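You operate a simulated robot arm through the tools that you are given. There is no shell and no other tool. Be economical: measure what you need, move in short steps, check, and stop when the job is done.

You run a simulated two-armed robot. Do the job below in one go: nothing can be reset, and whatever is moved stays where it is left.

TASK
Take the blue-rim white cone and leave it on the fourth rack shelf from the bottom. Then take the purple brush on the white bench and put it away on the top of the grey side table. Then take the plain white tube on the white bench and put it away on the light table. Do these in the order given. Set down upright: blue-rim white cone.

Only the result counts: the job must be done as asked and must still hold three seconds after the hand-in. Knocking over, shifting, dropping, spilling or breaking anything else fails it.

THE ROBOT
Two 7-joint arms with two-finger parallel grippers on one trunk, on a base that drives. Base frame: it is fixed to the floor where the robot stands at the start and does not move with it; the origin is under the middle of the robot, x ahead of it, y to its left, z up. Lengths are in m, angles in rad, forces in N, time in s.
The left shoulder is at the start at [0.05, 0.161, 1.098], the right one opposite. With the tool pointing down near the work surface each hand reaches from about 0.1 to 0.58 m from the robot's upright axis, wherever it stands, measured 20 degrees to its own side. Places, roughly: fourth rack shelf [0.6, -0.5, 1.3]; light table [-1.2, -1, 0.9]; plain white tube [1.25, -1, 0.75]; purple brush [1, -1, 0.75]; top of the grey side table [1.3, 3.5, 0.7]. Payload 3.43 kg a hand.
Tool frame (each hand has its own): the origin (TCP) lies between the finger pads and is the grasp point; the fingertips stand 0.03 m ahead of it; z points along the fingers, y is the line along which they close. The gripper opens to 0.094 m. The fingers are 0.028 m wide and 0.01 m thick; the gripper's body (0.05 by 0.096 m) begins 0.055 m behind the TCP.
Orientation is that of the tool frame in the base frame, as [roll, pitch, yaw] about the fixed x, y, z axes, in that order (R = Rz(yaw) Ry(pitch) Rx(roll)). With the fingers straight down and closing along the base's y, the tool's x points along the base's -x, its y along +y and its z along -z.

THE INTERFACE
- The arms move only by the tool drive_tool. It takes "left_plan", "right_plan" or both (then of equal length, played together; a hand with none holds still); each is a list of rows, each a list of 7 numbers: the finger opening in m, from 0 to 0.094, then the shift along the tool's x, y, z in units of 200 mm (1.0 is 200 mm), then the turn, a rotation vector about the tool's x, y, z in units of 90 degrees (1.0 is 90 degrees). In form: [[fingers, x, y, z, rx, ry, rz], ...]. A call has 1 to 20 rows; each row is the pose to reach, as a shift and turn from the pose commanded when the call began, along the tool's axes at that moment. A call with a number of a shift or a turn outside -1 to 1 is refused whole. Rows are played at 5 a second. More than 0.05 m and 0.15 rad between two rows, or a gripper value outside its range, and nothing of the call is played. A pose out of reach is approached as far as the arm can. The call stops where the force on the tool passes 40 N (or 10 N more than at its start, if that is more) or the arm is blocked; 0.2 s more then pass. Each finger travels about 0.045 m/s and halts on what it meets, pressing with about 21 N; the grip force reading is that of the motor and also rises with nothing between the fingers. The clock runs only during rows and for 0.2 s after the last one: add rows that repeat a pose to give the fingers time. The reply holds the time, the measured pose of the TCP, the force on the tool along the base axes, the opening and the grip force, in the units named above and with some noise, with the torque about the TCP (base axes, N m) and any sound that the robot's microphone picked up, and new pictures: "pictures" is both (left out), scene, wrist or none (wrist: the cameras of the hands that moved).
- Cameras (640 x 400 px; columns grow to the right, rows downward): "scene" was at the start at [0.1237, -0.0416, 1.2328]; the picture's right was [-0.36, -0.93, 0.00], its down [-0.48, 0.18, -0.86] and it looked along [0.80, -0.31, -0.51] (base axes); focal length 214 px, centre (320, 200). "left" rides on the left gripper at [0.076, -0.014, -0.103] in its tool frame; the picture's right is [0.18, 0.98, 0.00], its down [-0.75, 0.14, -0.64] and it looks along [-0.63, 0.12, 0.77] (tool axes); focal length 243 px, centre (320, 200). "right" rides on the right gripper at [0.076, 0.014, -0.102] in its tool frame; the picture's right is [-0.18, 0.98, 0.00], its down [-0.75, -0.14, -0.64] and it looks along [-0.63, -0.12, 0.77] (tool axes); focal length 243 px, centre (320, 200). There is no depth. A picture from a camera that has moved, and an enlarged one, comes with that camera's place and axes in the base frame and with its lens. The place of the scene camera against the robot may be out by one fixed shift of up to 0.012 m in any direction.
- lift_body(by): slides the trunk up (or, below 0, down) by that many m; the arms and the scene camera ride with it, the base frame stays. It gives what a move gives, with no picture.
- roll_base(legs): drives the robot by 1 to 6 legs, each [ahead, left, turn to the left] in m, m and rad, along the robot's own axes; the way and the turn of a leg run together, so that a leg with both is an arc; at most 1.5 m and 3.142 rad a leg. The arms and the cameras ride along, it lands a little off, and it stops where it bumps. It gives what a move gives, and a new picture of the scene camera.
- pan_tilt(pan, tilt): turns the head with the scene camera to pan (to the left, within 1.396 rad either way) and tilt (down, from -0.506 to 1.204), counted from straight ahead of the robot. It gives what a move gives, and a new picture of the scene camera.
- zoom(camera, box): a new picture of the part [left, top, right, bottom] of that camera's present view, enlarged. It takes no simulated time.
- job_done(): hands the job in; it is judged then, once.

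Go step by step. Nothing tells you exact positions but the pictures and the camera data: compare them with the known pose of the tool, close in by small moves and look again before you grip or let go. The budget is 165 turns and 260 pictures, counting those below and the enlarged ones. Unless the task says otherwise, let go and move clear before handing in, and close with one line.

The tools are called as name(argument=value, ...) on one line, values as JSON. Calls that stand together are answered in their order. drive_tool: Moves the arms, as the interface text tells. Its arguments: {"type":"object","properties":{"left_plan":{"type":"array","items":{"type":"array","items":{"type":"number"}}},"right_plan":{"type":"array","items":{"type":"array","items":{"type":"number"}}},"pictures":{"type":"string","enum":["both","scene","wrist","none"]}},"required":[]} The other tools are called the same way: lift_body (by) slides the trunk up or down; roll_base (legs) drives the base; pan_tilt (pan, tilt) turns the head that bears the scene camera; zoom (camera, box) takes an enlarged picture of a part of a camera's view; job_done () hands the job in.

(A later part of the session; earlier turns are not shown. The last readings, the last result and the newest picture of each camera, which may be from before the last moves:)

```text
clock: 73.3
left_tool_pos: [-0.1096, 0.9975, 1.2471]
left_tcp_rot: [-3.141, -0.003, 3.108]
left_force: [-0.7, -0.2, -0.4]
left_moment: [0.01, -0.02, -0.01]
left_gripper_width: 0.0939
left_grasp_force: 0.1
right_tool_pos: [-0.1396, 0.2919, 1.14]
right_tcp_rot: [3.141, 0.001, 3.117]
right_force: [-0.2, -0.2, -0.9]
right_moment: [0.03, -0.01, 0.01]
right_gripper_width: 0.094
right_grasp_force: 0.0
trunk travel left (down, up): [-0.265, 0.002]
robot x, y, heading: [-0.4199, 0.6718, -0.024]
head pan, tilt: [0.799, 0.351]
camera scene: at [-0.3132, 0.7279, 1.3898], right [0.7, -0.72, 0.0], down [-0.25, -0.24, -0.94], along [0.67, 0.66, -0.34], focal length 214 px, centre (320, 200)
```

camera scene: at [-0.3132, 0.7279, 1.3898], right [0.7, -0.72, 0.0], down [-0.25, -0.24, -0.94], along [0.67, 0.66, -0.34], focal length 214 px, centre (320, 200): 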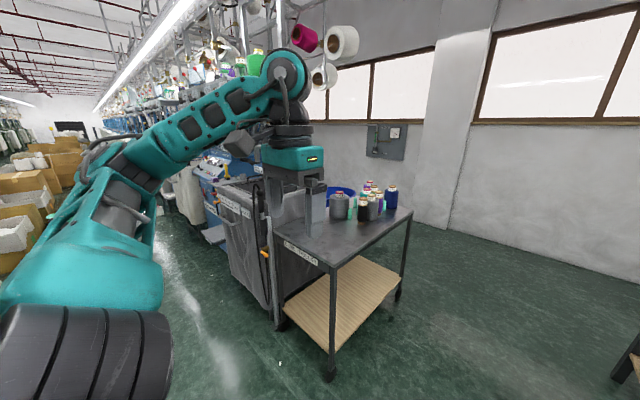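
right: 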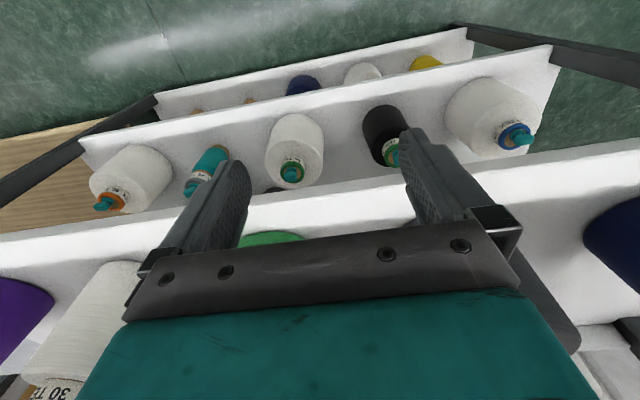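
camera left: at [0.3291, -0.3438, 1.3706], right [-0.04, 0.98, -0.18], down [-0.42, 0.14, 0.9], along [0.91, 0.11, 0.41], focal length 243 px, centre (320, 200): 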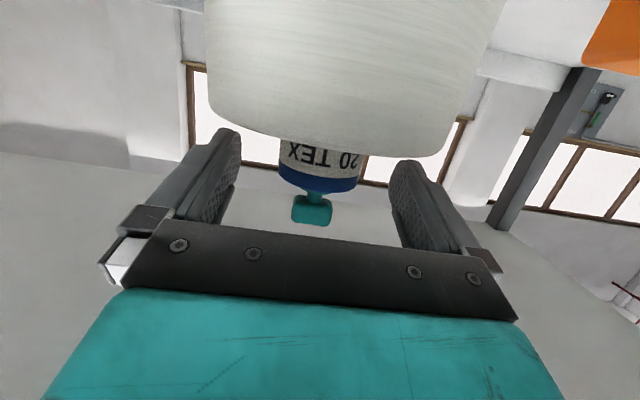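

The "cone trolley" is on the left (edge y about 1.2) and the white bench is x 0.8–1.48, z about 0.83. I'll drive through the gap at y about 0.73 to behind the bench.

roll_base(legs=[[0.0, 0.06, 0.024], [1.2, 0.0, 0.0]])

pan_tilt(pan=-0.9, tilt=0.4)

```text
clock: 79.9
left_tool_pos: [1.0672, 1.0832, 1.2487]
left_tcp_rot: [3.141, -0.004, -3.128]
left_force: [-1.1, -0.1, -0.3]
left_moment: [-0.01, -0.03, 0.0]
left_gripper_width: 0.0936
left_grasp_force: 0.1
right_tool_pos: [1.0707, 0.3788, 1.1406]
right_tcp_rot: [3.141, -0.001, -3.121]
right_force: [0.7, -0.2, 0.8]
right_moment: [0.04, -0.02, 0.0]
right_gripper_width: 0.094
right_grasp_force: 0.0
trunk travel left (down, up): [-0.265, 0.002]
robot x, y, heading: [0.7746, 0.7456, 0.022]
head pan, tilt: [0.799, 0.351]
camera scene: at [0.8747, 0.805, 1.3897], right [0.73, -0.68, 0.0], down [-0.23, -0.25, -0.94], along [0.64, 0.69, -0.34], focal length 214 px, centre (320, 200)
```

scene: 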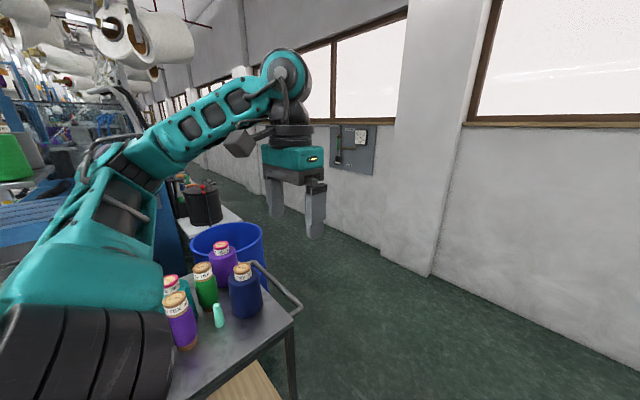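

```text
clock: 81.7
left_tool_pos: [1.0662, 1.0835, 1.2472]
left_tcp_rot: [3.141, -0.003, -3.127]
left_force: [-0.1, 0.6, 0.4]
left_moment: [-0.01, -0.06, 0.0]
left_gripper_width: 0.0939
left_grasp_force: 0.0
right_tool_pos: [1.0696, 0.3777, 1.1399]
right_tcp_rot: [-3.141, -0.001, -3.121]
right_force: [-0.7, 0.0, -0.6]
right_moment: [-0.02, -0.01, 0.01]
right_gripper_width: 0.0939
right_grasp_force: 0.0
trunk travel left (down, up): [-0.265, 0.002]
robot x, y, heading: [0.7731, 0.7462, 0.021]
head pan, tilt: [-0.901, 0.4]
camera scene: at [0.8701, 0.6655, 1.3852], right [-0.77, -0.64, 0.0], down [-0.25, 0.3, -0.92], along [0.59, -0.71, -0.39], focal length 214 px, centre (320, 200)
```

scene: 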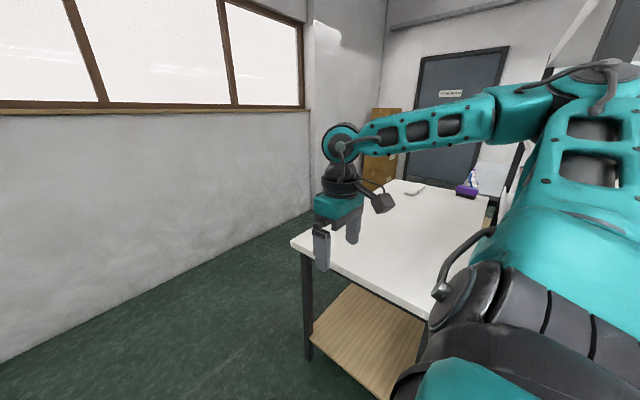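

The brush sits near (0.97, -0.97) on the bench (top z about 0.82). I'll drive behind the bench, turn around and strafe along it.

roll_base(legs=[[1.27, 0.0, -0.02], [0.0, 0.0, 1.57], [0.0, 0.0, 1.57]])

pan_tilt(pan=0.6, tilt=0.4)

```text
clock: 95.7
left_tool_pos: [1.7433, 0.4246, 1.2479]
left_tcp_rot: [3.141, -0.004, -0.001]
left_force: [-0.3, -0.4, -0.3]
left_moment: [0.0, 0.02, 0.0]
left_gripper_width: 0.0941
left_grasp_force: 0.1
right_tool_pos: [1.7509, 1.1298, 1.14]
right_tcp_rot: [-3.141, 0.0, 0.007]
right_force: [-0.6, -0.1, -0.1]
right_moment: [-0.02, 0.03, 0.01]
right_gripper_width: 0.0939
right_grasp_force: 0.1
trunk travel left (down, up): [-0.265, 0.002]
robot x, y, heading: [2.043, 0.7585, -3.133]
head pan, tilt: [-0.901, 0.4]
camera scene: at [1.9449, 0.822, 1.3852], right [0.78, 0.63, 0.0], down [0.24, -0.3, -0.92], along [-0.58, 0.72, -0.39], focal length 214 px, centre (320, 200)
```

scene: 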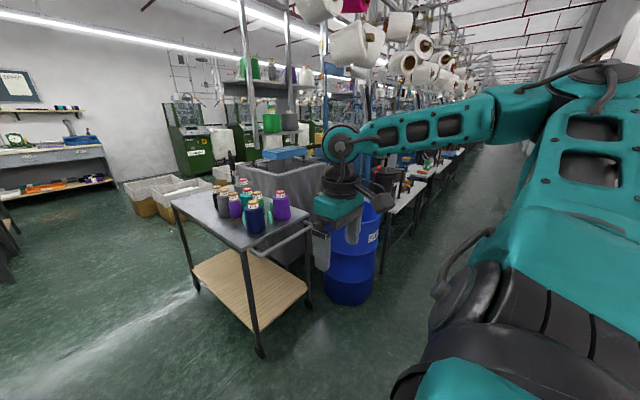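

```text
clock: 97.3
left_tool_pos: [1.7443, 0.4243, 1.2476]
left_tcp_rot: [-3.141, -0.004, 0.0]
left_force: [-1.1, 1.3, -0.1]
left_moment: [0.01, -0.05, -0.02]
left_gripper_width: 0.0939
left_grasp_force: 0.1
right_tool_pos: [1.7495, 1.1303, 1.1397]
right_tcp_rot: [-3.142, -0.001, 0.007]
right_force: [-0.6, 0.7, -0.2]
right_moment: [0.04, 0.01, -0.01]
right_gripper_width: 0.094
right_grasp_force: 0.0
trunk travel left (down, up): [-0.265, 0.002]
robot x, y, heading: [2.0439, 0.7615, -3.135]
head pan, tilt: [0.6, 0.4]
camera scene: at [1.9269, 0.6971, 1.3852], right [-0.57, 0.82, 0.0], down [0.32, 0.22, -0.92], along [-0.76, -0.53, -0.39], focal length 214 px, centre (320, 200)
```

scene: 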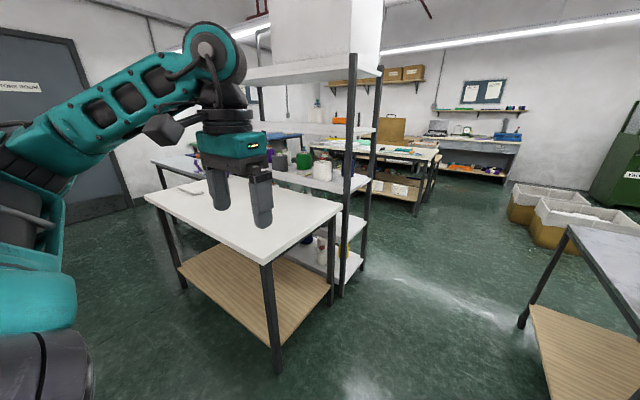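

Path behind the bench is free. Strafing left along it.

roll_base(legs=[[0.0, 1.5, 0.0]])

pan_tilt(pan=0.2, tilt=0.55)

```text
clock: 104.8
left_tool_pos: [1.7567, -1.0776, 1.2472]
left_tcp_rot: [3.141, -0.002, 0.001]
left_force: [0.8, -0.2, -0.5]
left_moment: [-0.02, 0.0, 0.0]
left_gripper_width: 0.0941
left_grasp_force: 0.1
right_tool_pos: [1.7623, -0.3697, 1.1393]
right_tcp_rot: [-3.14, 0.001, 0.008]
right_force: [0.3, 0.3, 0.3]
right_moment: [0.0, -0.01, 0.0]
right_gripper_width: 0.094
right_grasp_force: 0.2
trunk travel left (down, up): [-0.265, 0.002]
robot x, y, heading: [2.0564, -0.7409, -3.132]
head pan, tilt: [0.6, 0.4]
camera scene: at [1.9387, -0.8042, 1.3852], right [-0.57, 0.82, 0.0], down [0.32, 0.22, -0.92], along [-0.76, -0.53, -0.39], focal length 214 px, centre (320, 200)
```

scene: 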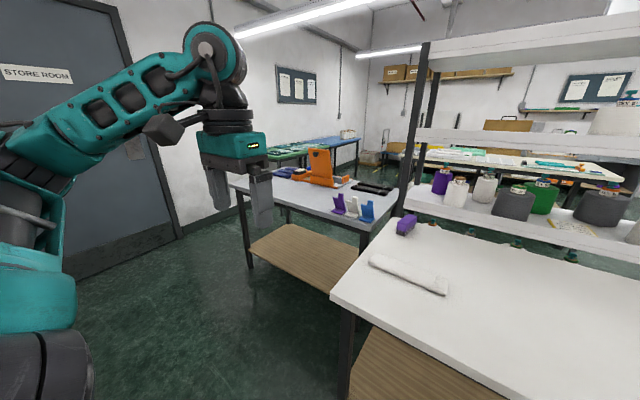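

```text
clock: 105.6
left_tool_pos: [1.7557, -1.0757, 1.2466]
left_tcp_rot: [3.142, -0.004, 0.001]
left_force: [-0.6, 0.4, 0.1]
left_moment: [0.0, -0.01, -0.05]
left_gripper_width: 0.0939
left_grasp_force: 0.1
right_tool_pos: [1.7625, -0.3713, 1.1403]
right_tcp_rot: [-3.141, 0.0, 0.007]
right_force: [0.0, 0.3, -1.2]
right_moment: [0.0, -0.02, 0.01]
right_gripper_width: 0.0942
right_grasp_force: 0.1
trunk travel left (down, up): [-0.265, 0.002]
robot x, y, heading: [2.0561, -0.7404, -3.131]
head pan, tilt: [0.201, 0.55]
camera scene: at [1.9269, -0.7698, 1.3715], right [-0.21, 0.98, 0.0], down [0.51, 0.11, -0.85], along [-0.83, -0.18, -0.52], focal length 214 px, centre (320, 200)
```

scene: 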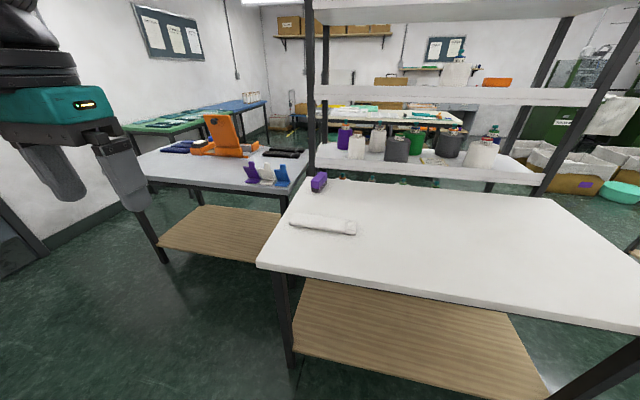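

Now the purple brush and white tube are both in clear view on the bench. Enlarging them.

zoom(camera="scene", box=[260, 150, 400, 250])

zoom(camera="scene", box=[300, 160, 350, 200])

```text
4.00 times, centred on (330, 200) of scene
camera zoom: at [1.9269, -0.7698, 1.3715], right [-0.21, 0.98, 0.0], down [0.51, 0.11, -0.85], along [-0.83, -0.18, -0.52], focal length 858 px, centre (280, 200)
```

zoom: 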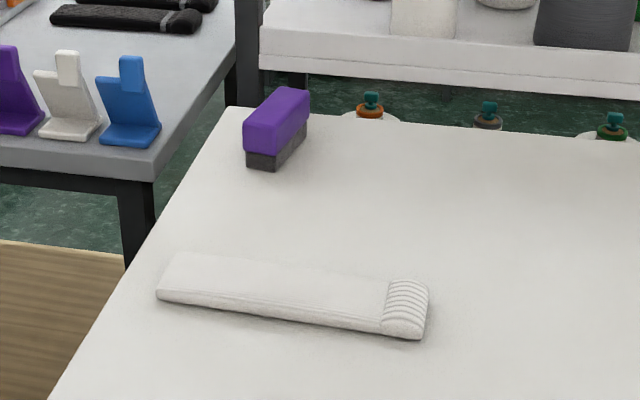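

```text
10.00 times, centred on (325, 180) of scene
camera zoom: at [1.9269, -0.7698, 1.3715], right [-0.21, 0.98, 0.0], down [0.51, 0.11, -0.85], along [-0.83, -0.18, -0.52], focal length 2145 px, centre (270, 400)
```

zoom: 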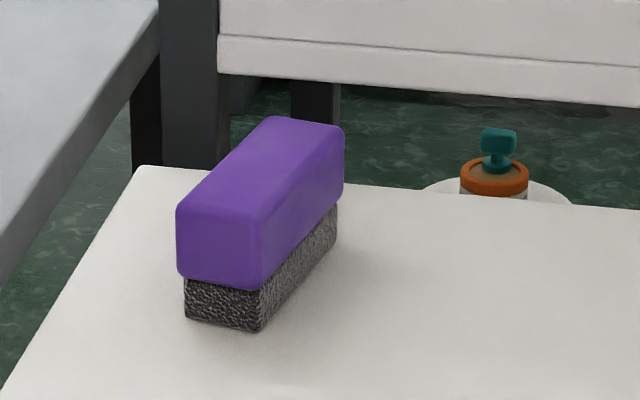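

The brush is a block about 0.12 × 0.045 × 0.06 m, its near end at x about 0.98. It's a long reach, so I'll look down to learn my base's footprint.

pan_tilt(pan=0.0, tilt=1.2)

pan_tilt(pan=0.9, tilt=1.2)

```text
clock: 106.7
left_tool_pos: [1.7567, -1.0766, 1.2475]
left_tcp_rot: [-3.141, -0.004, 0.0]
left_force: [0.1, 0.7, 0.0]
left_moment: [0.01, -0.01, -0.02]
left_gripper_width: 0.094
left_grasp_force: 0.0
right_tool_pos: [1.7628, -0.3707, 1.1395]
right_tcp_rot: [3.14, -0.001, 0.008]
right_force: [-0.4, 0.2, -0.2]
right_moment: [0.01, 0.05, -0.01]
right_gripper_width: 0.0941
right_grasp_force: 0.1
trunk travel left (down, up): [-0.265, 0.002]
robot x, y, heading: [2.054, -0.7448, -3.131]
head pan, tilt: [0.0, 1.201]
camera scene: at [1.9588, -0.7515, 1.3224], right [-0.01, 1.0, 0.0], down [0.93, 0.01, -0.36], along [-0.36, 0.0, -0.93], focal length 214 px, centre (320, 200)
```

scene: 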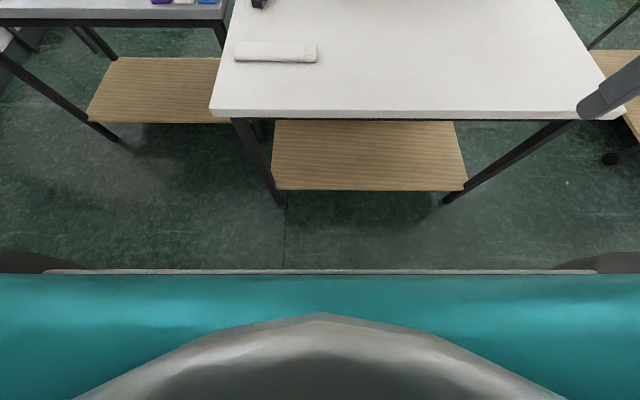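

```text
clock: 107.8
left_tool_pos: [1.7559, -1.0766, 1.2466]
left_tcp_rot: [-3.141, -0.006, -0.001]
left_force: [0.7, 0.5, 0.2]
left_moment: [0.02, 0.01, -0.01]
left_gripper_width: 0.0938
left_grasp_force: 0.2
right_tool_pos: [1.7625, -0.3708, 1.1389]
right_tcp_rot: [-3.141, 0.0, 0.006]
right_force: [-0.4, 0.1, 0.1]
right_moment: [0.0, 0.01, -0.02]
right_gripper_width: 0.094
right_grasp_force: 0.1
trunk travel left (down, up): [-0.265, 0.002]
robot x, y, heading: [2.0507, -0.7417, -3.129]
head pan, tilt: [0.901, 1.201]
camera scene: at [1.9803, -0.7951, 1.3224], right [-0.79, 0.62, 0.0], down [0.57, 0.73, -0.36], along [-0.22, -0.29, -0.93], focal length 214 px, centre (320, 200)
```

scene: 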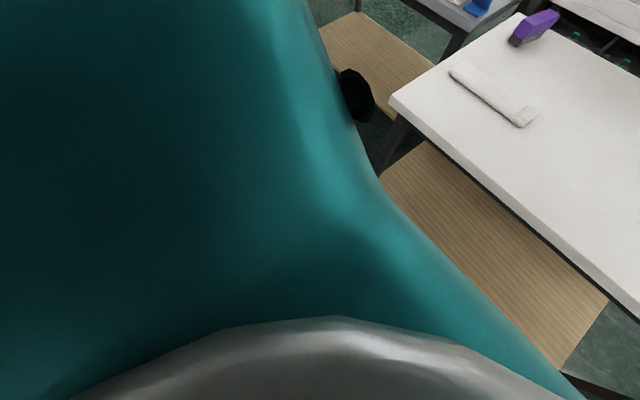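

The base's front is within about 0.17 m of the axis, so I can come close to the bench. I'll move up to x about 1.72 and lower the trunk some.

pan_tilt(pan=0.15, tilt=0.6)

roll_base(legs=[[0.33, 0.09, 0.0]])

lift_body(by=-0.12)

drive_tool(left_plan=[[0.094, -0.1, -0.05, 0, 0, -0.09, 0], [0.094, -0.2, -0.1, 0, 0, -0.18, 0], [0.094, -0.3, -0.15, 0, 0, -0.27, 0], [0.094, -0.4, -0.2, 0, 0, -0.36, 0], [0.094, -0.5, -0.25, 0, 0, -0.45, 0], [0.094, -0.6, -0.3, 0, 0, -0.5, 0], [0.094, -0.6, -0.3, 0, 0, -0.5, 0]])

```text
clock: 109.0
left_tool_pos: [1.7569, -1.0762, 1.2475]
left_tcp_rot: [-3.142, -0.003, -0.001]
left_force: [-0.2, -0.2, 0.7]
left_moment: [0.01, -0.03, -0.02]
left_gripper_width: 0.0938
left_grasp_force: 0.0
right_tool_pos: [1.7623, -0.3713, 1.1399]
right_tcp_rot: [3.141, 0.001, 0.006]
right_force: [0.1, 0.9, 0.1]
right_moment: [-0.06, 0.02, 0.0]
right_gripper_width: 0.0939
right_grasp_force: 0.1
trunk travel left (down, up): [-0.265, 0.002]
robot x, y, heading: [2.0503, -0.7391, -3.139]
head pan, tilt: [0.15, 0.6]
camera scene: at [1.9274, -0.7651, 1.3669], right [-0.16, 0.99, 0.0], down [0.56, 0.09, -0.82], along [-0.81, -0.13, -0.57], focal length 214 px, centre (320, 200)
```

scene: 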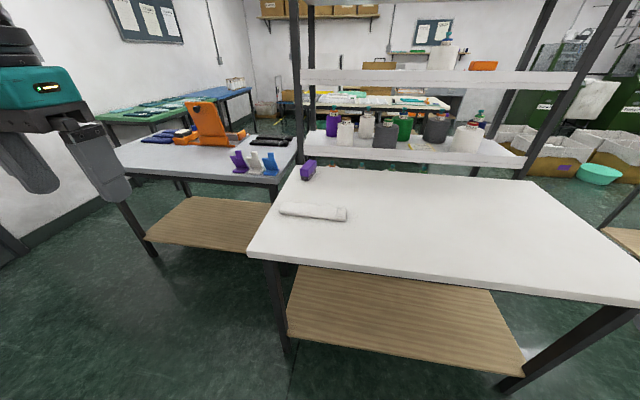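

```text
clock: 111.0
left_tool_pos: [1.4852, -1.1488, 1.247]
left_tcp_rot: [3.14, -0.004, -0.008]
left_force: [-0.5, -1.4, 0.3]
left_moment: [-0.02, 0.01, 0.02]
left_gripper_width: 0.0941
left_grasp_force: 0.0
right_tool_pos: [1.4977, -0.4447, 1.1407]
right_tcp_rot: [3.141, 0.0, -0.001]
right_force: [0.5, -0.3, -0.1]
right_moment: [0.01, 0.02, 0.0]
right_gripper_width: 0.0938
right_grasp_force: 0.1
trunk travel left (down, up): [-0.265, 0.002]
robot x, y, heading: [1.7858, -0.8194, 3.145]
head pan, tilt: [0.15, 0.6]
stopped in leg 1: the robot was blocked; the commanded pose is now the measured one
camera scene: at [1.6598, -0.8402, 1.3673], right [-0.15, 0.99, 0.0], down [0.56, 0.08, -0.83], along [-0.82, -0.12, -0.56], focal length 214 px, centre (320, 200)
```

scene: 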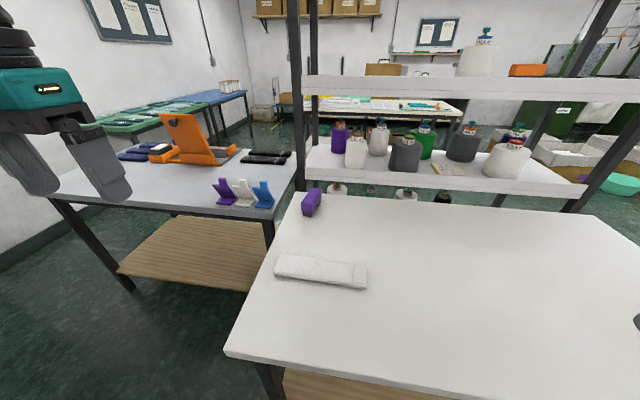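

```text
clock: 112.5
left_tool_pos: [1.4835, -1.1505, 1.1273]
left_tcp_rot: [-3.14, -0.006, -0.005]
left_force: [0.7, 0.0, -0.2]
left_moment: [0.0, 0.02, -0.02]
left_gripper_width: 0.0941
left_grasp_force: 0.1
right_tool_pos: [1.4961, -0.4447, 1.0196]
right_tcp_rot: [-3.141, 0.002, -0.003]
right_force: [-0.5, -0.4, 0.0]
right_moment: [-0.02, 0.01, 0.02]
right_gripper_width: 0.094
right_grasp_force: 0.1
trunk travel left (down, up): [-0.145, 0.122]
robot x, y, heading: [1.7873, -0.818, 3.145]
head pan, tilt: [0.15, 0.6]
```

```text
clock: 114.1
left_tool_pos: [1.3644, -1.0906, 1.1241]
left_tcp_rot: [-3.14, 0.783, -0.009]
left_force: [0.5, 0.1, 0.1]
left_moment: [0.01, 0.0, -0.01]
left_gripper_width: 0.0938
left_grasp_force: 0.0
right_tool_pos: [1.4964, -0.4457, 1.0203]
right_tcp_rot: [3.141, 0.001, -0.001]
right_force: [-0.3, -0.5, 0.8]
right_moment: [0.02, 0.02, 0.0]
right_gripper_width: 0.0938
right_grasp_force: 0.0
trunk travel left (down, up): [-0.145, 0.122]
robot x, y, heading: [1.7827, -0.8189, 3.144]
head pan, tilt: [0.15, 0.6]
camera scene: at [1.6577, -0.8404, 1.247], right [-0.15, 0.99, 0.0], down [0.56, 0.08, -0.83], along [-0.82, -0.12, -0.56], focal length 214 px, centre (320, 200)
camera left: at [1.4918, -1.0774, 1.1434], right [0.12, -0.98, -0.13], down [-0.08, -0.14, 0.99], along [-0.99, -0.11, -0.1], focal length 243 px, centre (320, 200)
```

scene: 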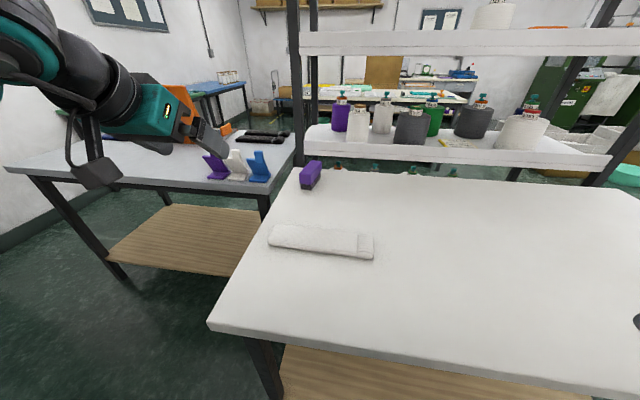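
left: 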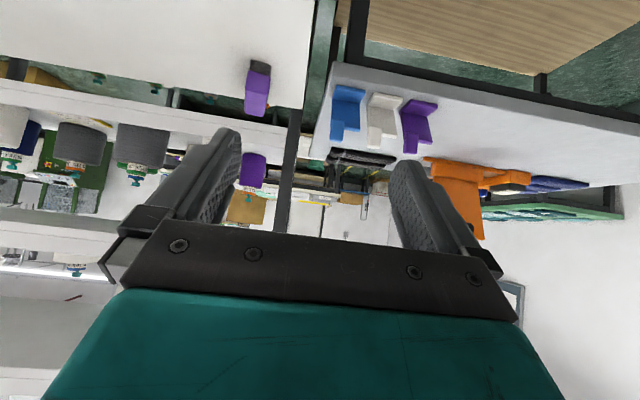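

The base stopped about 0.3 m from the bench (its limit). I'll back off slightly and turn right ~0.8 rad so the left shoulder leads toward the brush.

roll_base(legs=[[-0.02, 0.0, 0.0], [0.0, 0.1, 0.0], [0.0, 0.0, -0.8]])

pan_tilt(pan=0.8, tilt=0.6)

```text
clock: 117.7
left_tool_pos: [1.3159, -0.809, 1.124]
left_tcp_rot: [3.14, 0.779, -0.805]
left_force: [-0.3, 0.0, -0.4]
left_moment: [0.02, -0.01, 0.01]
left_gripper_width: 0.094
left_grasp_force: 0.0
right_tool_pos: [1.8696, -0.4505, 1.0194]
right_tcp_rot: [3.141, -0.001, -0.797]
right_force: [0.5, -0.1, 0.2]
right_moment: [0.03, 0.01, -0.03]
right_gripper_width: 0.0944
right_grasp_force: 0.0
trunk travel left (down, up): [-0.145, 0.122]
robot x, y, heading: [1.8054, -0.9197, 2.343]
head pan, tilt: [0.15, 0.6]
camera scene: at [1.7064, -0.847, 1.247], right [0.6, 0.8, 0.0], down [0.45, -0.34, -0.83], along [-0.66, 0.5, -0.56], focal length 214 px, centre (320, 200)
```

scene: 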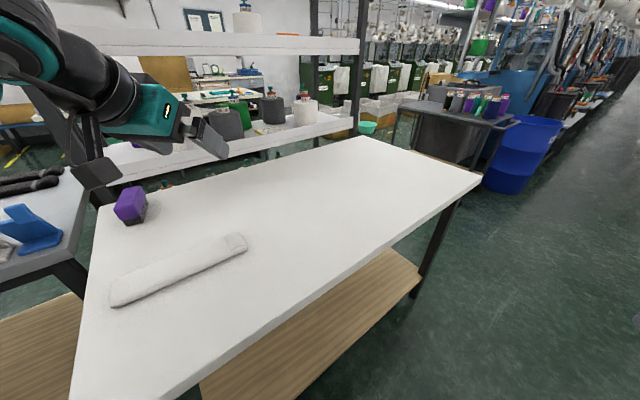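

```text
clock: 118.7
left_tool_pos: [1.3162, -0.8098, 1.1241]
left_tcp_rot: [3.139, 0.779, -0.804]
left_force: [0.5, 0.0, -0.2]
left_moment: [0.01, 0.0, 0.0]
left_gripper_width: 0.0941
left_grasp_force: 0.1
right_tool_pos: [1.8698, -0.4513, 1.0196]
right_tcp_rot: [3.14, 0.0, -0.799]
right_force: [-0.2, 0.1, -0.4]
right_moment: [0.02, 0.0, 0.02]
right_gripper_width: 0.0939
right_grasp_force: 0.1
trunk travel left (down, up): [-0.145, 0.122]
robot x, y, heading: [1.805, -0.9252, 2.342]
head pan, tilt: [0.799, 0.6]
camera scene: at [1.6885, -0.9004, 1.247], right [0.0, 1.0, 0.0], down [0.56, 0.0, -0.83], along [-0.83, 0.0, -0.56], focal length 214 px, centre (320, 200)
```

scene: 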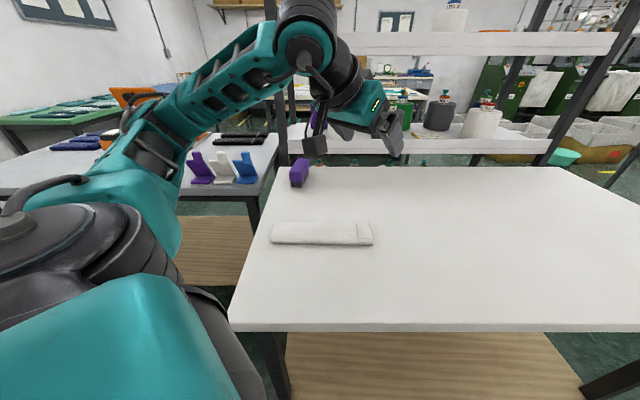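

From here I can align straight at the bench. Enlarging the brush and the tube again for fresh measurements.

zoom(camera="scene", box=[270, 150, 350, 200])

zoom(camera="scene", box=[220, 190, 400, 300])

```text
8.00 times, centred on (310, 175) of scene
camera zoom: at [1.6885, -0.9004, 1.247], right [0.0, 1.0, 0.0], down [0.56, 0.0, -0.83], along [-0.83, 0.0, -0.56], focal length 1716 px, centre (400, 400)
```

zoom: 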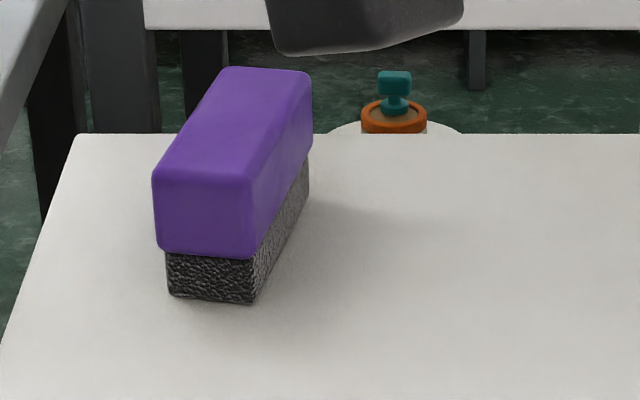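

```text
3.56 times, centred on (310, 245) of scene
camera zoom: at [1.6885, -0.9004, 1.247], right [0.0, 1.0, 0.0], down [0.56, 0.0, -0.83], along [-0.83, 0.0, -0.56], focal length 763 px, centre (356, 40)
```

zoom: 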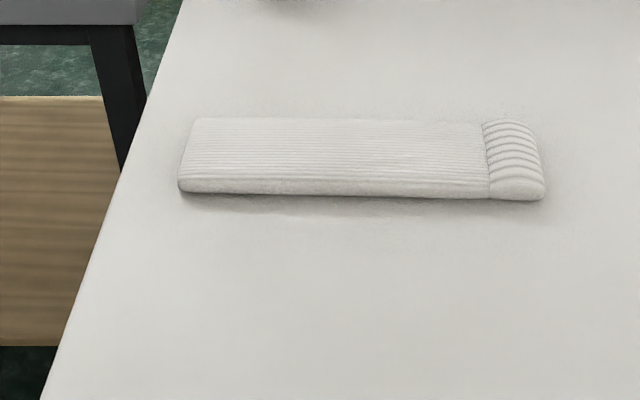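

The brush spans x 0.855–0.975, centred near y -0.98, top z 0.89, with its axis about 10° off. I'll turn the hand toward it and approach in two moves.

drive_tool(left_plan=[[0.094, 0.036, 0.154, 0.051, -0.055, 0, -0.056], [0.094, 0.072, 0.308, 0.102, -0.11, 0, -0.112], [0.094, 0.108, 0.462, 0.153, -0.166, 0, -0.168], [0.094, 0.144, 0.616, 0.204, -0.221, 0, -0.224], [0.094, 0.18, 0.77, 0.255, -0.276, 0, -0.28], [0.094, 0.18, 0.77, 0.255, -0.276, 0, -0.28]])

```text
clock: 120.1
left_tool_pos: [1.1964, -0.9074, 1.0607]
left_tcp_rot: [-3.141, 0.781, -0.183]
left_force: [0.3, 0.4, -0.4]
left_moment: [0.03, 0.01, 0.0]
left_gripper_width: 0.0942
left_grasp_force: 0.1
right_tool_pos: [1.8701, -0.4515, 1.0205]
right_tcp_rot: [3.14, 0.0, -0.799]
right_force: [-0.5, -0.5, -0.4]
right_moment: [-0.02, 0.01, -0.02]
right_gripper_width: 0.094
right_grasp_force: 0.0
trunk travel left (down, up): [-0.145, 0.122]
robot x, y, heading: [1.8084, -0.9204, 2.346]
head pan, tilt: [0.799, 0.6]
camera scene: at [1.6886, -0.9005, 1.247], right [0.0, 1.0, 0.0], down [0.56, 0.0, -0.83], along [-0.83, 0.0, -0.56], focal length 214 px, centre (320, 200)
camera left: at [1.3243, -0.917, 1.0804], right [-0.05, -0.99, -0.13], down [-0.11, -0.12, 0.99], along [-0.99, 0.07, -0.1], focal length 243 px, centre (320, 200)
```

scene: 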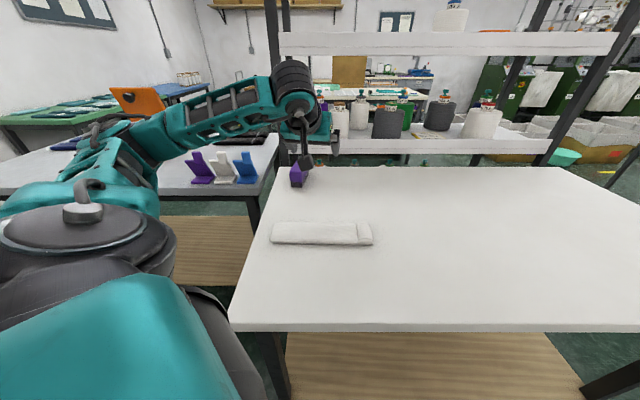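
left: 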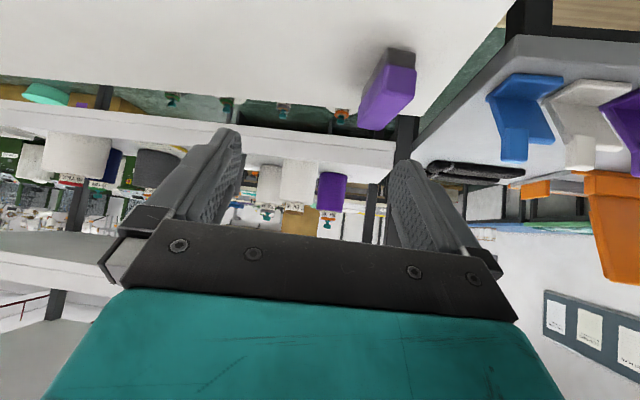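

The wrist camera sees the brush. Enlarging to cross-check its position.

zoom(camera="left", box=[340, 30, 440, 140])

```text
3.64 times, centred on (390, 85) of left
camera zoom: at [1.3243, -0.917, 1.0804], right [-0.05, -0.99, -0.13], down [-0.11, -0.12, 0.99], along [-0.99, 0.07, -0.1], focal length 882 px, centre (66, 618)
```

zoom: 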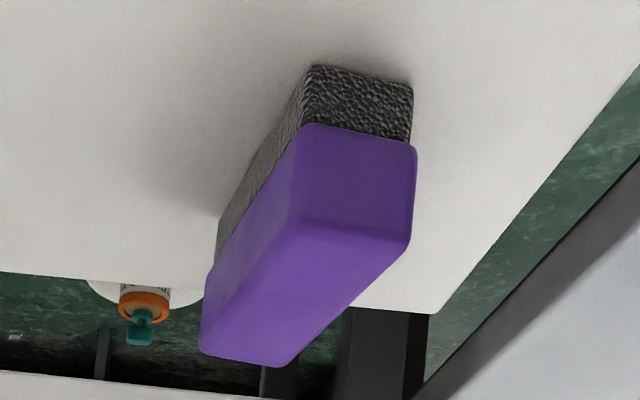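

Wrist and scene measurements agree within about 2–3 cm (front end near x 1.0). Moving to a pre-grasp point 12 cm short along the approach.

drive_tool(left_plan=[[0.094, -0.016, 0.109, 0.172, 0, 0, 0], [0.094, -0.032, 0.218, 0.344, 0, 0, 0], [0.094, -0.048, 0.327, 0.516, 0, 0, 0], [0.094, -0.064, 0.436, 0.688, 0, 0, 0], [0.094, -0.08, 0.545, 0.86, 0, 0, 0], [0.094, -0.08, 0.545, 0.86, 0, 0, 0]])

zoom(camera="left", box=[160, 0, 480, 200])

```text
clock: 121.5
left_tool_pos: [1.0493, -0.9906, 0.9519]
left_tcp_rot: [-3.141, 0.781, -0.183]
left_force: [-0.3, -0.4, 0.8]
left_moment: [-0.02, -0.04, 0.01]
left_gripper_width: 0.0939
left_grasp_force: 0.0
right_tool_pos: [1.8699, -0.4522, 1.0202]
right_tcp_rot: [-3.141, 0.0, -0.798]
right_force: [-1.0, -0.2, 0.3]
right_moment: [0.0, -0.01, -0.02]
right_gripper_width: 0.0943
right_grasp_force: 0.0
trunk travel left (down, up): [-0.145, 0.122]
robot x, y, heading: [1.8035, -0.9193, 2.344]
head pan, tilt: [0.799, 0.6]
camera scene: at [1.6886, -0.9005, 1.247], right [0.0, 1.0, 0.0], down [0.56, 0.0, -0.83], along [-0.83, 0.0, -0.56], focal length 214 px, centre (320, 200)
camera left: at [1.1769, -1.0009, 0.9707], right [-0.05, -0.99, -0.13], down [-0.11, -0.12, 0.99], along [-0.99, 0.07, -0.1], focal length 243 px, centre (320, 200)
```

scene: 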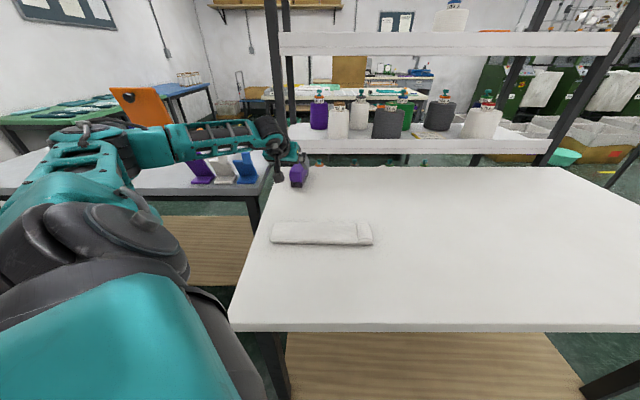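
left: 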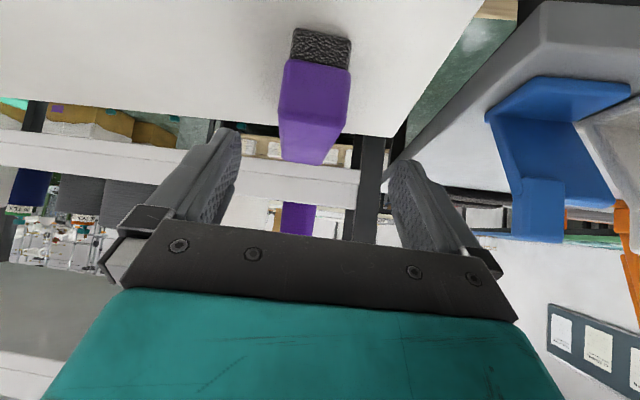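

```text
2.00 times, centred on (320, 100) of left
camera zoom: at [1.1769, -1.0009, 0.9707], right [-0.05, -0.99, -0.13], down [-0.11, -0.12, 0.99], along [-0.99, 0.07, -0.1], focal length 485 px, centre (320, 400)
```

zoom: 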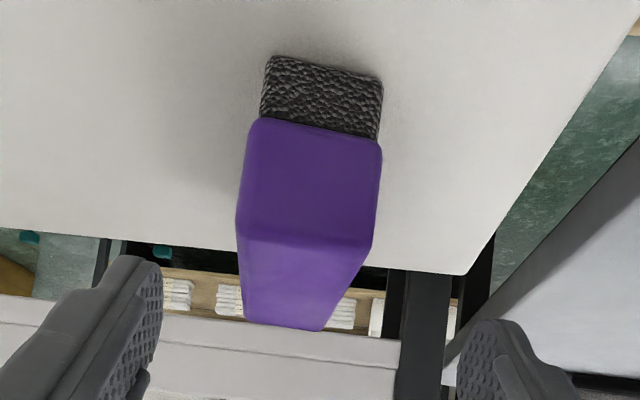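

Refined brush axis passes (0.96, -0.967). Advancing onto it with open fingers.

drive_tool(left_plan=[[0.094, -0.005, -0.02, 0.16, 0, 0, 0], [0.094, -0.01, -0.035, 0.32, 0, 0, 0], [0.094, -0.015, -0.035, 0.48, 0, 0, 0], [0.094, -0.02, -0.035, 0.62, 0, 0, 0], [0.094, -0.02, -0.035, 0.62, 0, 0, 0]], pictures="wrist")

zoom(camera="scene", box=[240, 120, 360, 200])

```text
clock: 122.7
left_tool_pos: [0.9615, -0.9682, 0.8808]
left_tcp_rot: [-3.126, 0.805, -0.175]
left_force: [4.2, 0.0, 16.8]
left_moment: [-0.25, -0.69, 0.06]
left_gripper_width: 0.0939
left_grasp_force: 0.0
right_tool_pos: [1.8708, -0.4521, 1.0204]
right_tcp_rot: [3.14, 0.002, -0.797]
right_force: [0.0, 0.5, 0.0]
right_moment: [0.0, 0.0, 0.03]
right_gripper_width: 0.0941
right_grasp_force: 0.1
trunk travel left (down, up): [-0.145, 0.122]
robot x, y, heading: [1.8039, -0.9205, 2.345]
head pan, tilt: [0.799, 0.6]
stopped in row 5 (left hand): the force on the tool passed its limit (the readings are from after the stop); the commanded pose is now the measured one
camera left: at [1.089, -0.9788, 0.8963], right [-0.06, -0.99, -0.14], down [-0.09, -0.14, 0.99], along [-0.99, 0.07, -0.08], focal length 243 px, centre (320, 200)
```

left: 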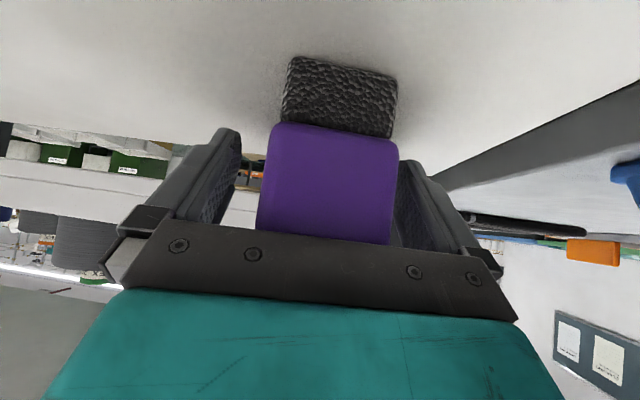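

```text
5.00 times, centred on (300, 160) of scene
camera zoom: at [1.6909, -0.9005, 1.2472], right [0.0, 1.0, 0.0], down [0.56, 0.0, -0.83], along [-0.83, 0.0, -0.56], focal length 1072 px, centre (420, 400)
```

zoom: 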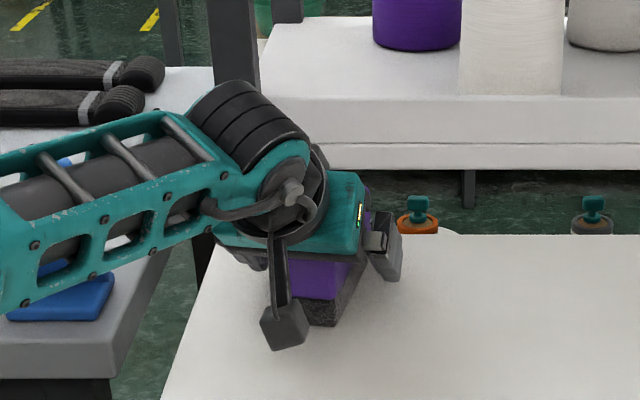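

The palm touches the top front edge of the brush, so depth is sufficient. I'll ease back 6 mm and close.

drive_tool(left_plan=[[0.094, 0, 0, -0.03, 0, 0, 0], [0.07, 0, 0, -0.03, 0, 0, 0], [0.05, 0, 0, -0.03, 0, 0, 0], [0.03, 0, 0, -0.03, 0, 0, 0], [0.03, 0, 0, -0.03, 0, 0, 0], [0.03, 0, 0, -0.03, 0, 0, 0], [0.03, 0, 0, -0.03, 0, 0, 0]], pictures="wrist")

zoom(camera="scene", box=[240, 120, 360, 200])

```text
clock: 124.3
left_tool_pos: [0.9662, -0.9702, 0.8768]
left_tcp_rot: [-3.132, 0.793, -0.178]
left_force: [0.4, -0.8, -0.1]
left_moment: [0.02, -0.04, -0.01]
left_gripper_width: 0.0499
left_grasp_force: 21.2
right_tool_pos: [1.8697, -0.4523, 1.0197]
right_tcp_rot: [-3.142, 0.0, -0.796]
right_force: [-0.4, 0.5, 0.2]
right_moment: [0.01, -0.02, 0.01]
right_gripper_width: 0.0941
right_grasp_force: 0.1
trunk travel left (down, up): [-0.145, 0.122]
robot x, y, heading: [1.8055, -0.9187, 2.343]
head pan, tilt: [0.799, 0.6]
camera left: at [1.0935, -0.9805, 0.895], right [-0.05, -0.99, -0.14], down [-0.1, -0.13, 0.99], along [-0.99, 0.07, -0.09], focal length 243 px, centre (320, 200)
```

left: 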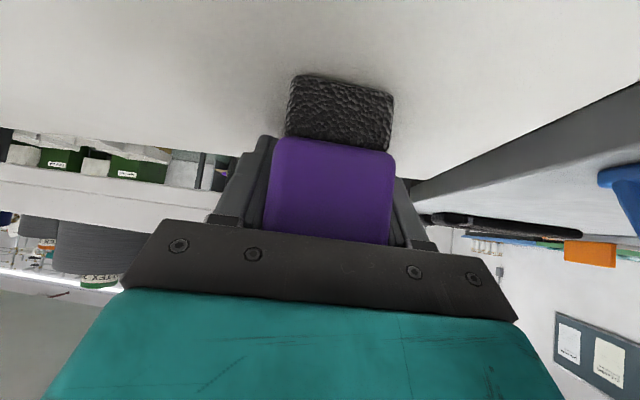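

```text
5.00 times, centred on (300, 160) of scene
camera zoom: at [1.6887, -0.9006, 1.247], right [0.0, 1.0, 0.0], down [0.57, 0.0, -0.82], along [-0.82, 0.0, -0.57], focal length 1072 px, centre (420, 400)
```

zoom: 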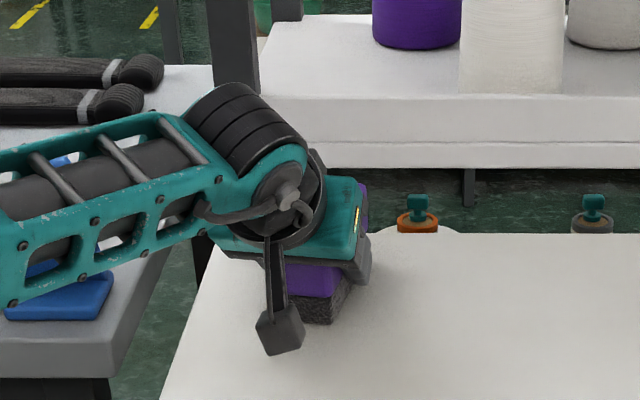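

Gripped at 0.050 m. Lifting 10 cm.

drive_tool(left_plan=[[0.03, -0.1, 0, -0.1, 0, 0, 0], [0.03, -0.2, 0, -0.2, 0, 0, 0], [0.03, -0.3, 0, -0.3, 0, 0, 0], [0.03, -0.4, 0, -0.4, 0, 0, 0], [0.03, -0.4, 0, -0.4, 0, 0, 0]])

```text
clock: 125.5
left_tool_pos: [0.9682, -0.972, 0.9917]
left_tcp_rot: [-3.134, 0.795, -0.179]
left_force: [-0.4, 0.4, -1.5]
left_moment: [-0.01, 0.0, 0.0]
left_gripper_width: 0.0499
left_grasp_force: 21.4
right_tool_pos: [1.8698, -0.4517, 1.0203]
right_tcp_rot: [3.141, 0.0, -0.799]
right_force: [0.5, 0.6, -0.6]
right_moment: [0.0, -0.02, -0.02]
right_gripper_width: 0.0941
right_grasp_force: 0.1
trunk travel left (down, up): [-0.145, 0.122]
robot x, y, heading: [1.8079, -0.9187, 2.342]
head pan, tilt: [0.799, 0.6]
camera scene: at [1.6886, -0.9006, 1.247], right [0.0, 1.0, 0.0], down [0.57, 0.0, -0.82], along [-0.82, 0.0, -0.57], focal length 214 px, centre (320, 200)
camera left: at [1.096, -0.9812, 1.0095], right [-0.05, -0.99, -0.14], down [-0.1, -0.13, 0.99], along [-0.99, 0.07, -0.09], focal length 243 px, centre (320, 200)
```

scene: 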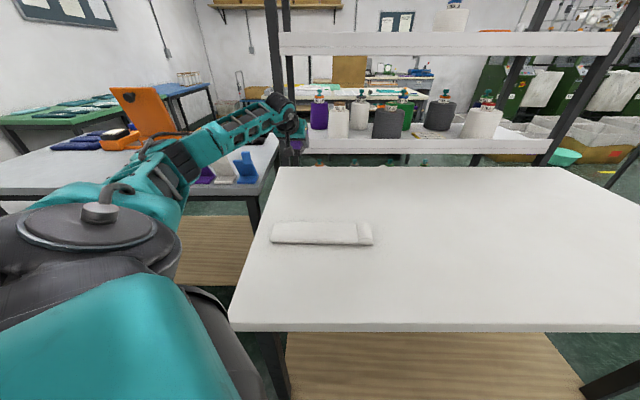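
left: 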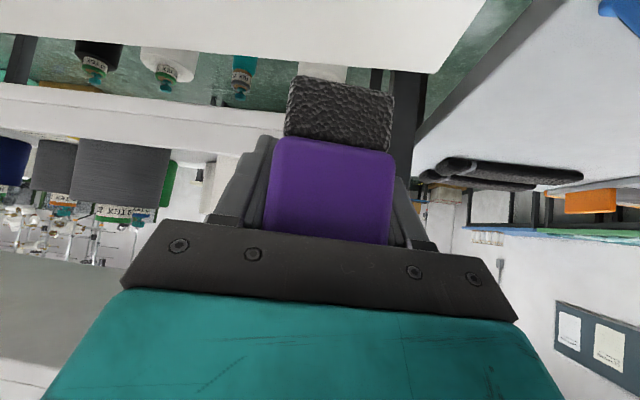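

Brush is held level. Bringing the arm back in toward the robot for transport.

drive_tool(left_plan=[[0.03, 0.05, -0.1, -0.16, 0.046, 0, 0.046], [0.03, 0.1, -0.2, -0.32, 0.092, 0, 0.093], [0.03, 0.15, -0.3, -0.48, 0.138, 0, 0.14], [0.03, 0.2, -0.4, -0.64, 0.184, 0, 0.187], [0.03, 0.25, -0.5, -0.8, 0.23, 0, 0.233], [0.03, 0.31, -0.62, -0.98, 0.276, 0, 0.28], [0.03, 0.31, -0.62, -0.98, 0.276, 0, 0.28]], pictures="scene")

lift_body(by=0.12)

```text
clock: 127.1
left_tool_pos: [1.1714, -0.8845, 1.0844]
left_tcp_rot: [3.136, 0.793, -0.808]
left_force: [-0.9, -0.1, -1.3]
left_moment: [0.01, 0.0, 0.02]
left_gripper_width: 0.0499
left_grasp_force: 20.8
right_tool_pos: [1.8689, -0.45, 1.0202]
right_tcp_rot: [-3.141, 0.002, -0.799]
right_force: [1.0, -0.9, 0.1]
right_moment: [0.0, -0.01, 0.02]
right_gripper_width: 0.094
right_grasp_force: 0.0
trunk travel left (down, up): [-0.145, 0.122]
robot x, y, heading: [1.8071, -0.9229, 2.346]
head pan, tilt: [0.799, 0.6]
camera scene: at [1.6886, -0.9007, 1.247], right [0.0, 1.0, 0.0], down [0.57, 0.0, -0.82], along [-0.82, 0.0, -0.57], focal length 214 px, centre (320, 200)
```

scene: 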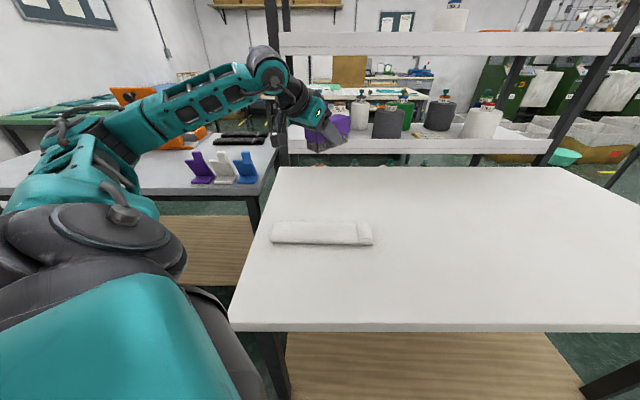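

```text
clock: 128.6
left_tool_pos: [1.1699, -0.8835, 1.203]
left_tcp_rot: [3.136, 0.796, -0.807]
left_force: [0.5, -0.5, -0.5]
left_moment: [-0.01, 0.0, -0.03]
left_gripper_width: 0.05
left_grasp_force: 20.7
right_tool_pos: [1.8694, -0.4514, 1.1407]
right_tcp_rot: [-3.141, -0.001, -0.798]
right_force: [0.0, 0.3, -0.6]
right_moment: [-0.02, 0.01, 0.01]
right_gripper_width: 0.0938
right_grasp_force: 0.1
trunk travel left (down, up): [-0.265, 0.002]
robot x, y, heading: [1.8036, -0.919, 2.346]
head pan, tilt: [0.799, 0.6]
```

Pulling the hand in a bit more, then moving away from the bench and facing +y along the corridor.

drive_tool(left_plan=[[0.03, 0.06, -0.17, -0.06, 0, 0, 0], [0.03, 0.12, -0.34, -0.12, 0, 0, 0], [0.03, 0.18, -0.5, -0.18, 0, 0, 0], [0.03, 0.24, -0.66, -0.24, 0, 0, 0], [0.03, 0.32, -0.82, -0.32, 0, 0, 0], [0.03, 0.32, -0.82, -0.32, 0, 0, 0]], pictures="none")

roll_base(legs=[[0.0, -0.22, 0.0], [0.0, 0.0, -0.774], [1.2, 0.0, 0.0]])

pan_tilt(pan=0.3, tilt=0.3)

```text
clock: 130.0
left_tool_pos: [1.3513, -0.832, 1.2074]
left_tcp_rot: [3.136, 0.793, -0.806]
left_force: [1.3, -0.7, -0.7]
left_moment: [-0.02, 0.01, 0.01]
left_gripper_width: 0.0498
left_grasp_force: 21.2
left hand out of reach, approached as far as the arm can: row 5, 6
right_tool_pos: [1.8694, -0.4514, 1.141]
right_tcp_rot: [-3.141, -0.002, -0.798]
right_force: [0.4, -0.4, -0.4]
right_moment: [-0.01, 0.0, 0.03]
right_gripper_width: 0.0937
right_grasp_force: 0.0
trunk travel left (down, up): [-0.265, 0.002]
robot x, y, heading: [1.8056, -0.9196, 2.345]
head pan, tilt: [0.799, 0.6]
```

```text
clock: 139.5
left_tool_pos: [1.6981, 0.8163, 1.2052]
left_tcp_rot: [3.138, 0.796, -1.569]
left_force: [0.1, 0.9, -0.8]
left_moment: [-0.05, -0.02, 0.04]
left_gripper_width: 0.05
left_grasp_force: 21.3
right_tool_pos: [2.3374, 0.7324, 1.1401]
right_tcp_rot: [3.141, -0.001, -1.561]
right_force: [0.3, -0.1, 0.6]
right_moment: [0.02, 0.0, 0.0]
right_gripper_width: 0.0938
right_grasp_force: 0.0
trunk travel left (down, up): [-0.265, 0.002]
robot x, y, heading: [1.9639, 0.4414, 1.584]
head pan, tilt: [0.799, 0.6]
camera scene: at [1.9009, 0.5305, 1.367], right [0.69, 0.72, 0.0], down [0.41, -0.39, -0.82], along [-0.6, 0.57, -0.57], focal length 214 px, centre (320, 200)
```

scene: 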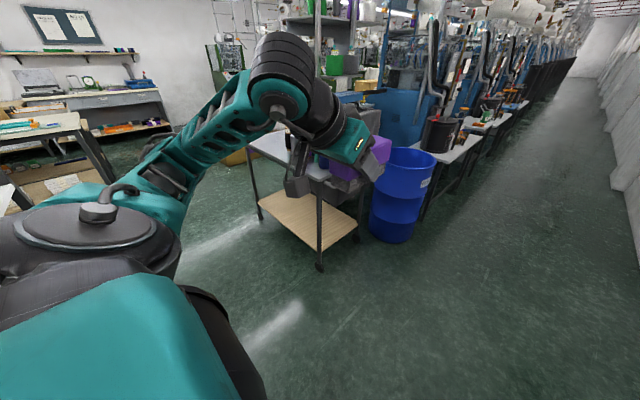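

```text
clock: 140.4
left_tool_pos: [1.6974, 0.8161, 1.2064]
left_tcp_rot: [3.137, 0.793, -1.57]
left_force: [-0.1, -0.3, -0.8]
left_moment: [-0.03, -0.02, 0.01]
left_gripper_width: 0.05
left_grasp_force: 21.2
right_tool_pos: [2.3375, 0.7311, 1.1399]
right_tcp_rot: [-3.141, 0.0, -1.56]
right_force: [0.7, 0.3, 0.4]
right_moment: [0.01, 0.0, -0.03]
right_gripper_width: 0.0943
right_grasp_force: 0.0
trunk travel left (down, up): [-0.265, 0.002]
robot x, y, heading: [1.9654, 0.438, 1.582]
head pan, tilt: [0.3, 0.3]
camera scene: at [1.9363, 0.5582, 1.3944], right [0.95, 0.31, 0.0], down [0.09, -0.28, -0.96], along [-0.29, 0.91, -0.3], focal length 214 px, centre (320, 200)
```

scene: 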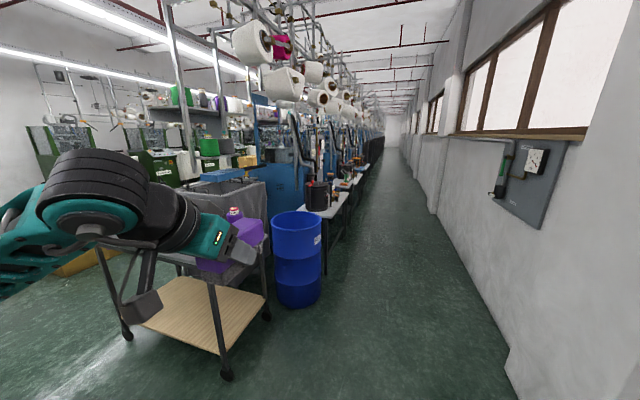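

The corridor ahead has small side tables in front of the machines. I'll enlarge to identify the grey side table near (1.3, 3.5).

zoom(camera="scene", box=[260, 130, 400, 270])

zoom(camera="scene", box=[130, 130, 270, 290])

```text
2.86 times, centred on (330, 200) of scene
camera zoom: at [1.9363, 0.5582, 1.3944], right [0.95, 0.31, 0.0], down [0.09, -0.28, -0.96], along [-0.29, 0.91, -0.3], focal length 613 px, centre (291, 200)
```

zoom: 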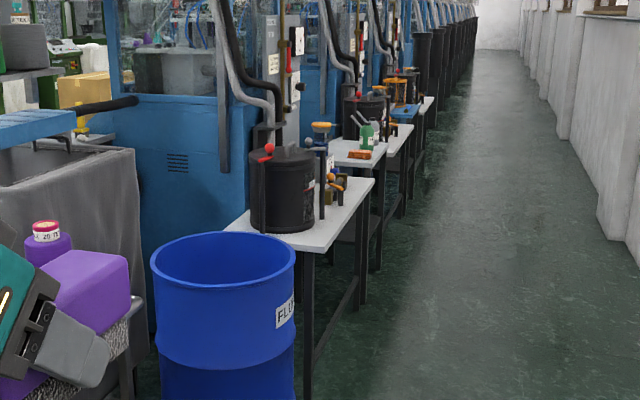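

```text
2.50 times, centred on (200, 210) of scene
camera zoom: at [1.9363, 0.5582, 1.3944], right [0.95, 0.31, 0.0], down [0.09, -0.28, -0.96], along [-0.29, 0.91, -0.3], focal length 536 px, centre (620, 175)
```

zoom: 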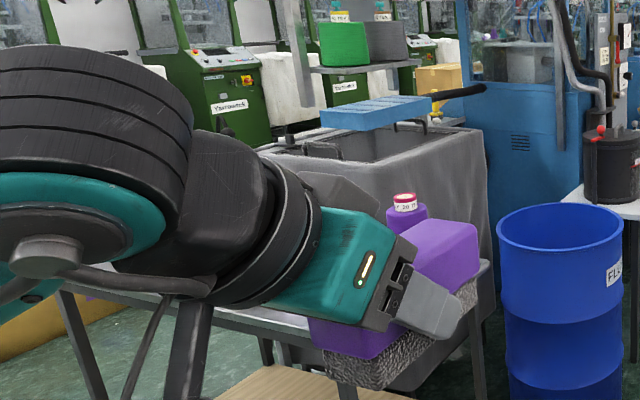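

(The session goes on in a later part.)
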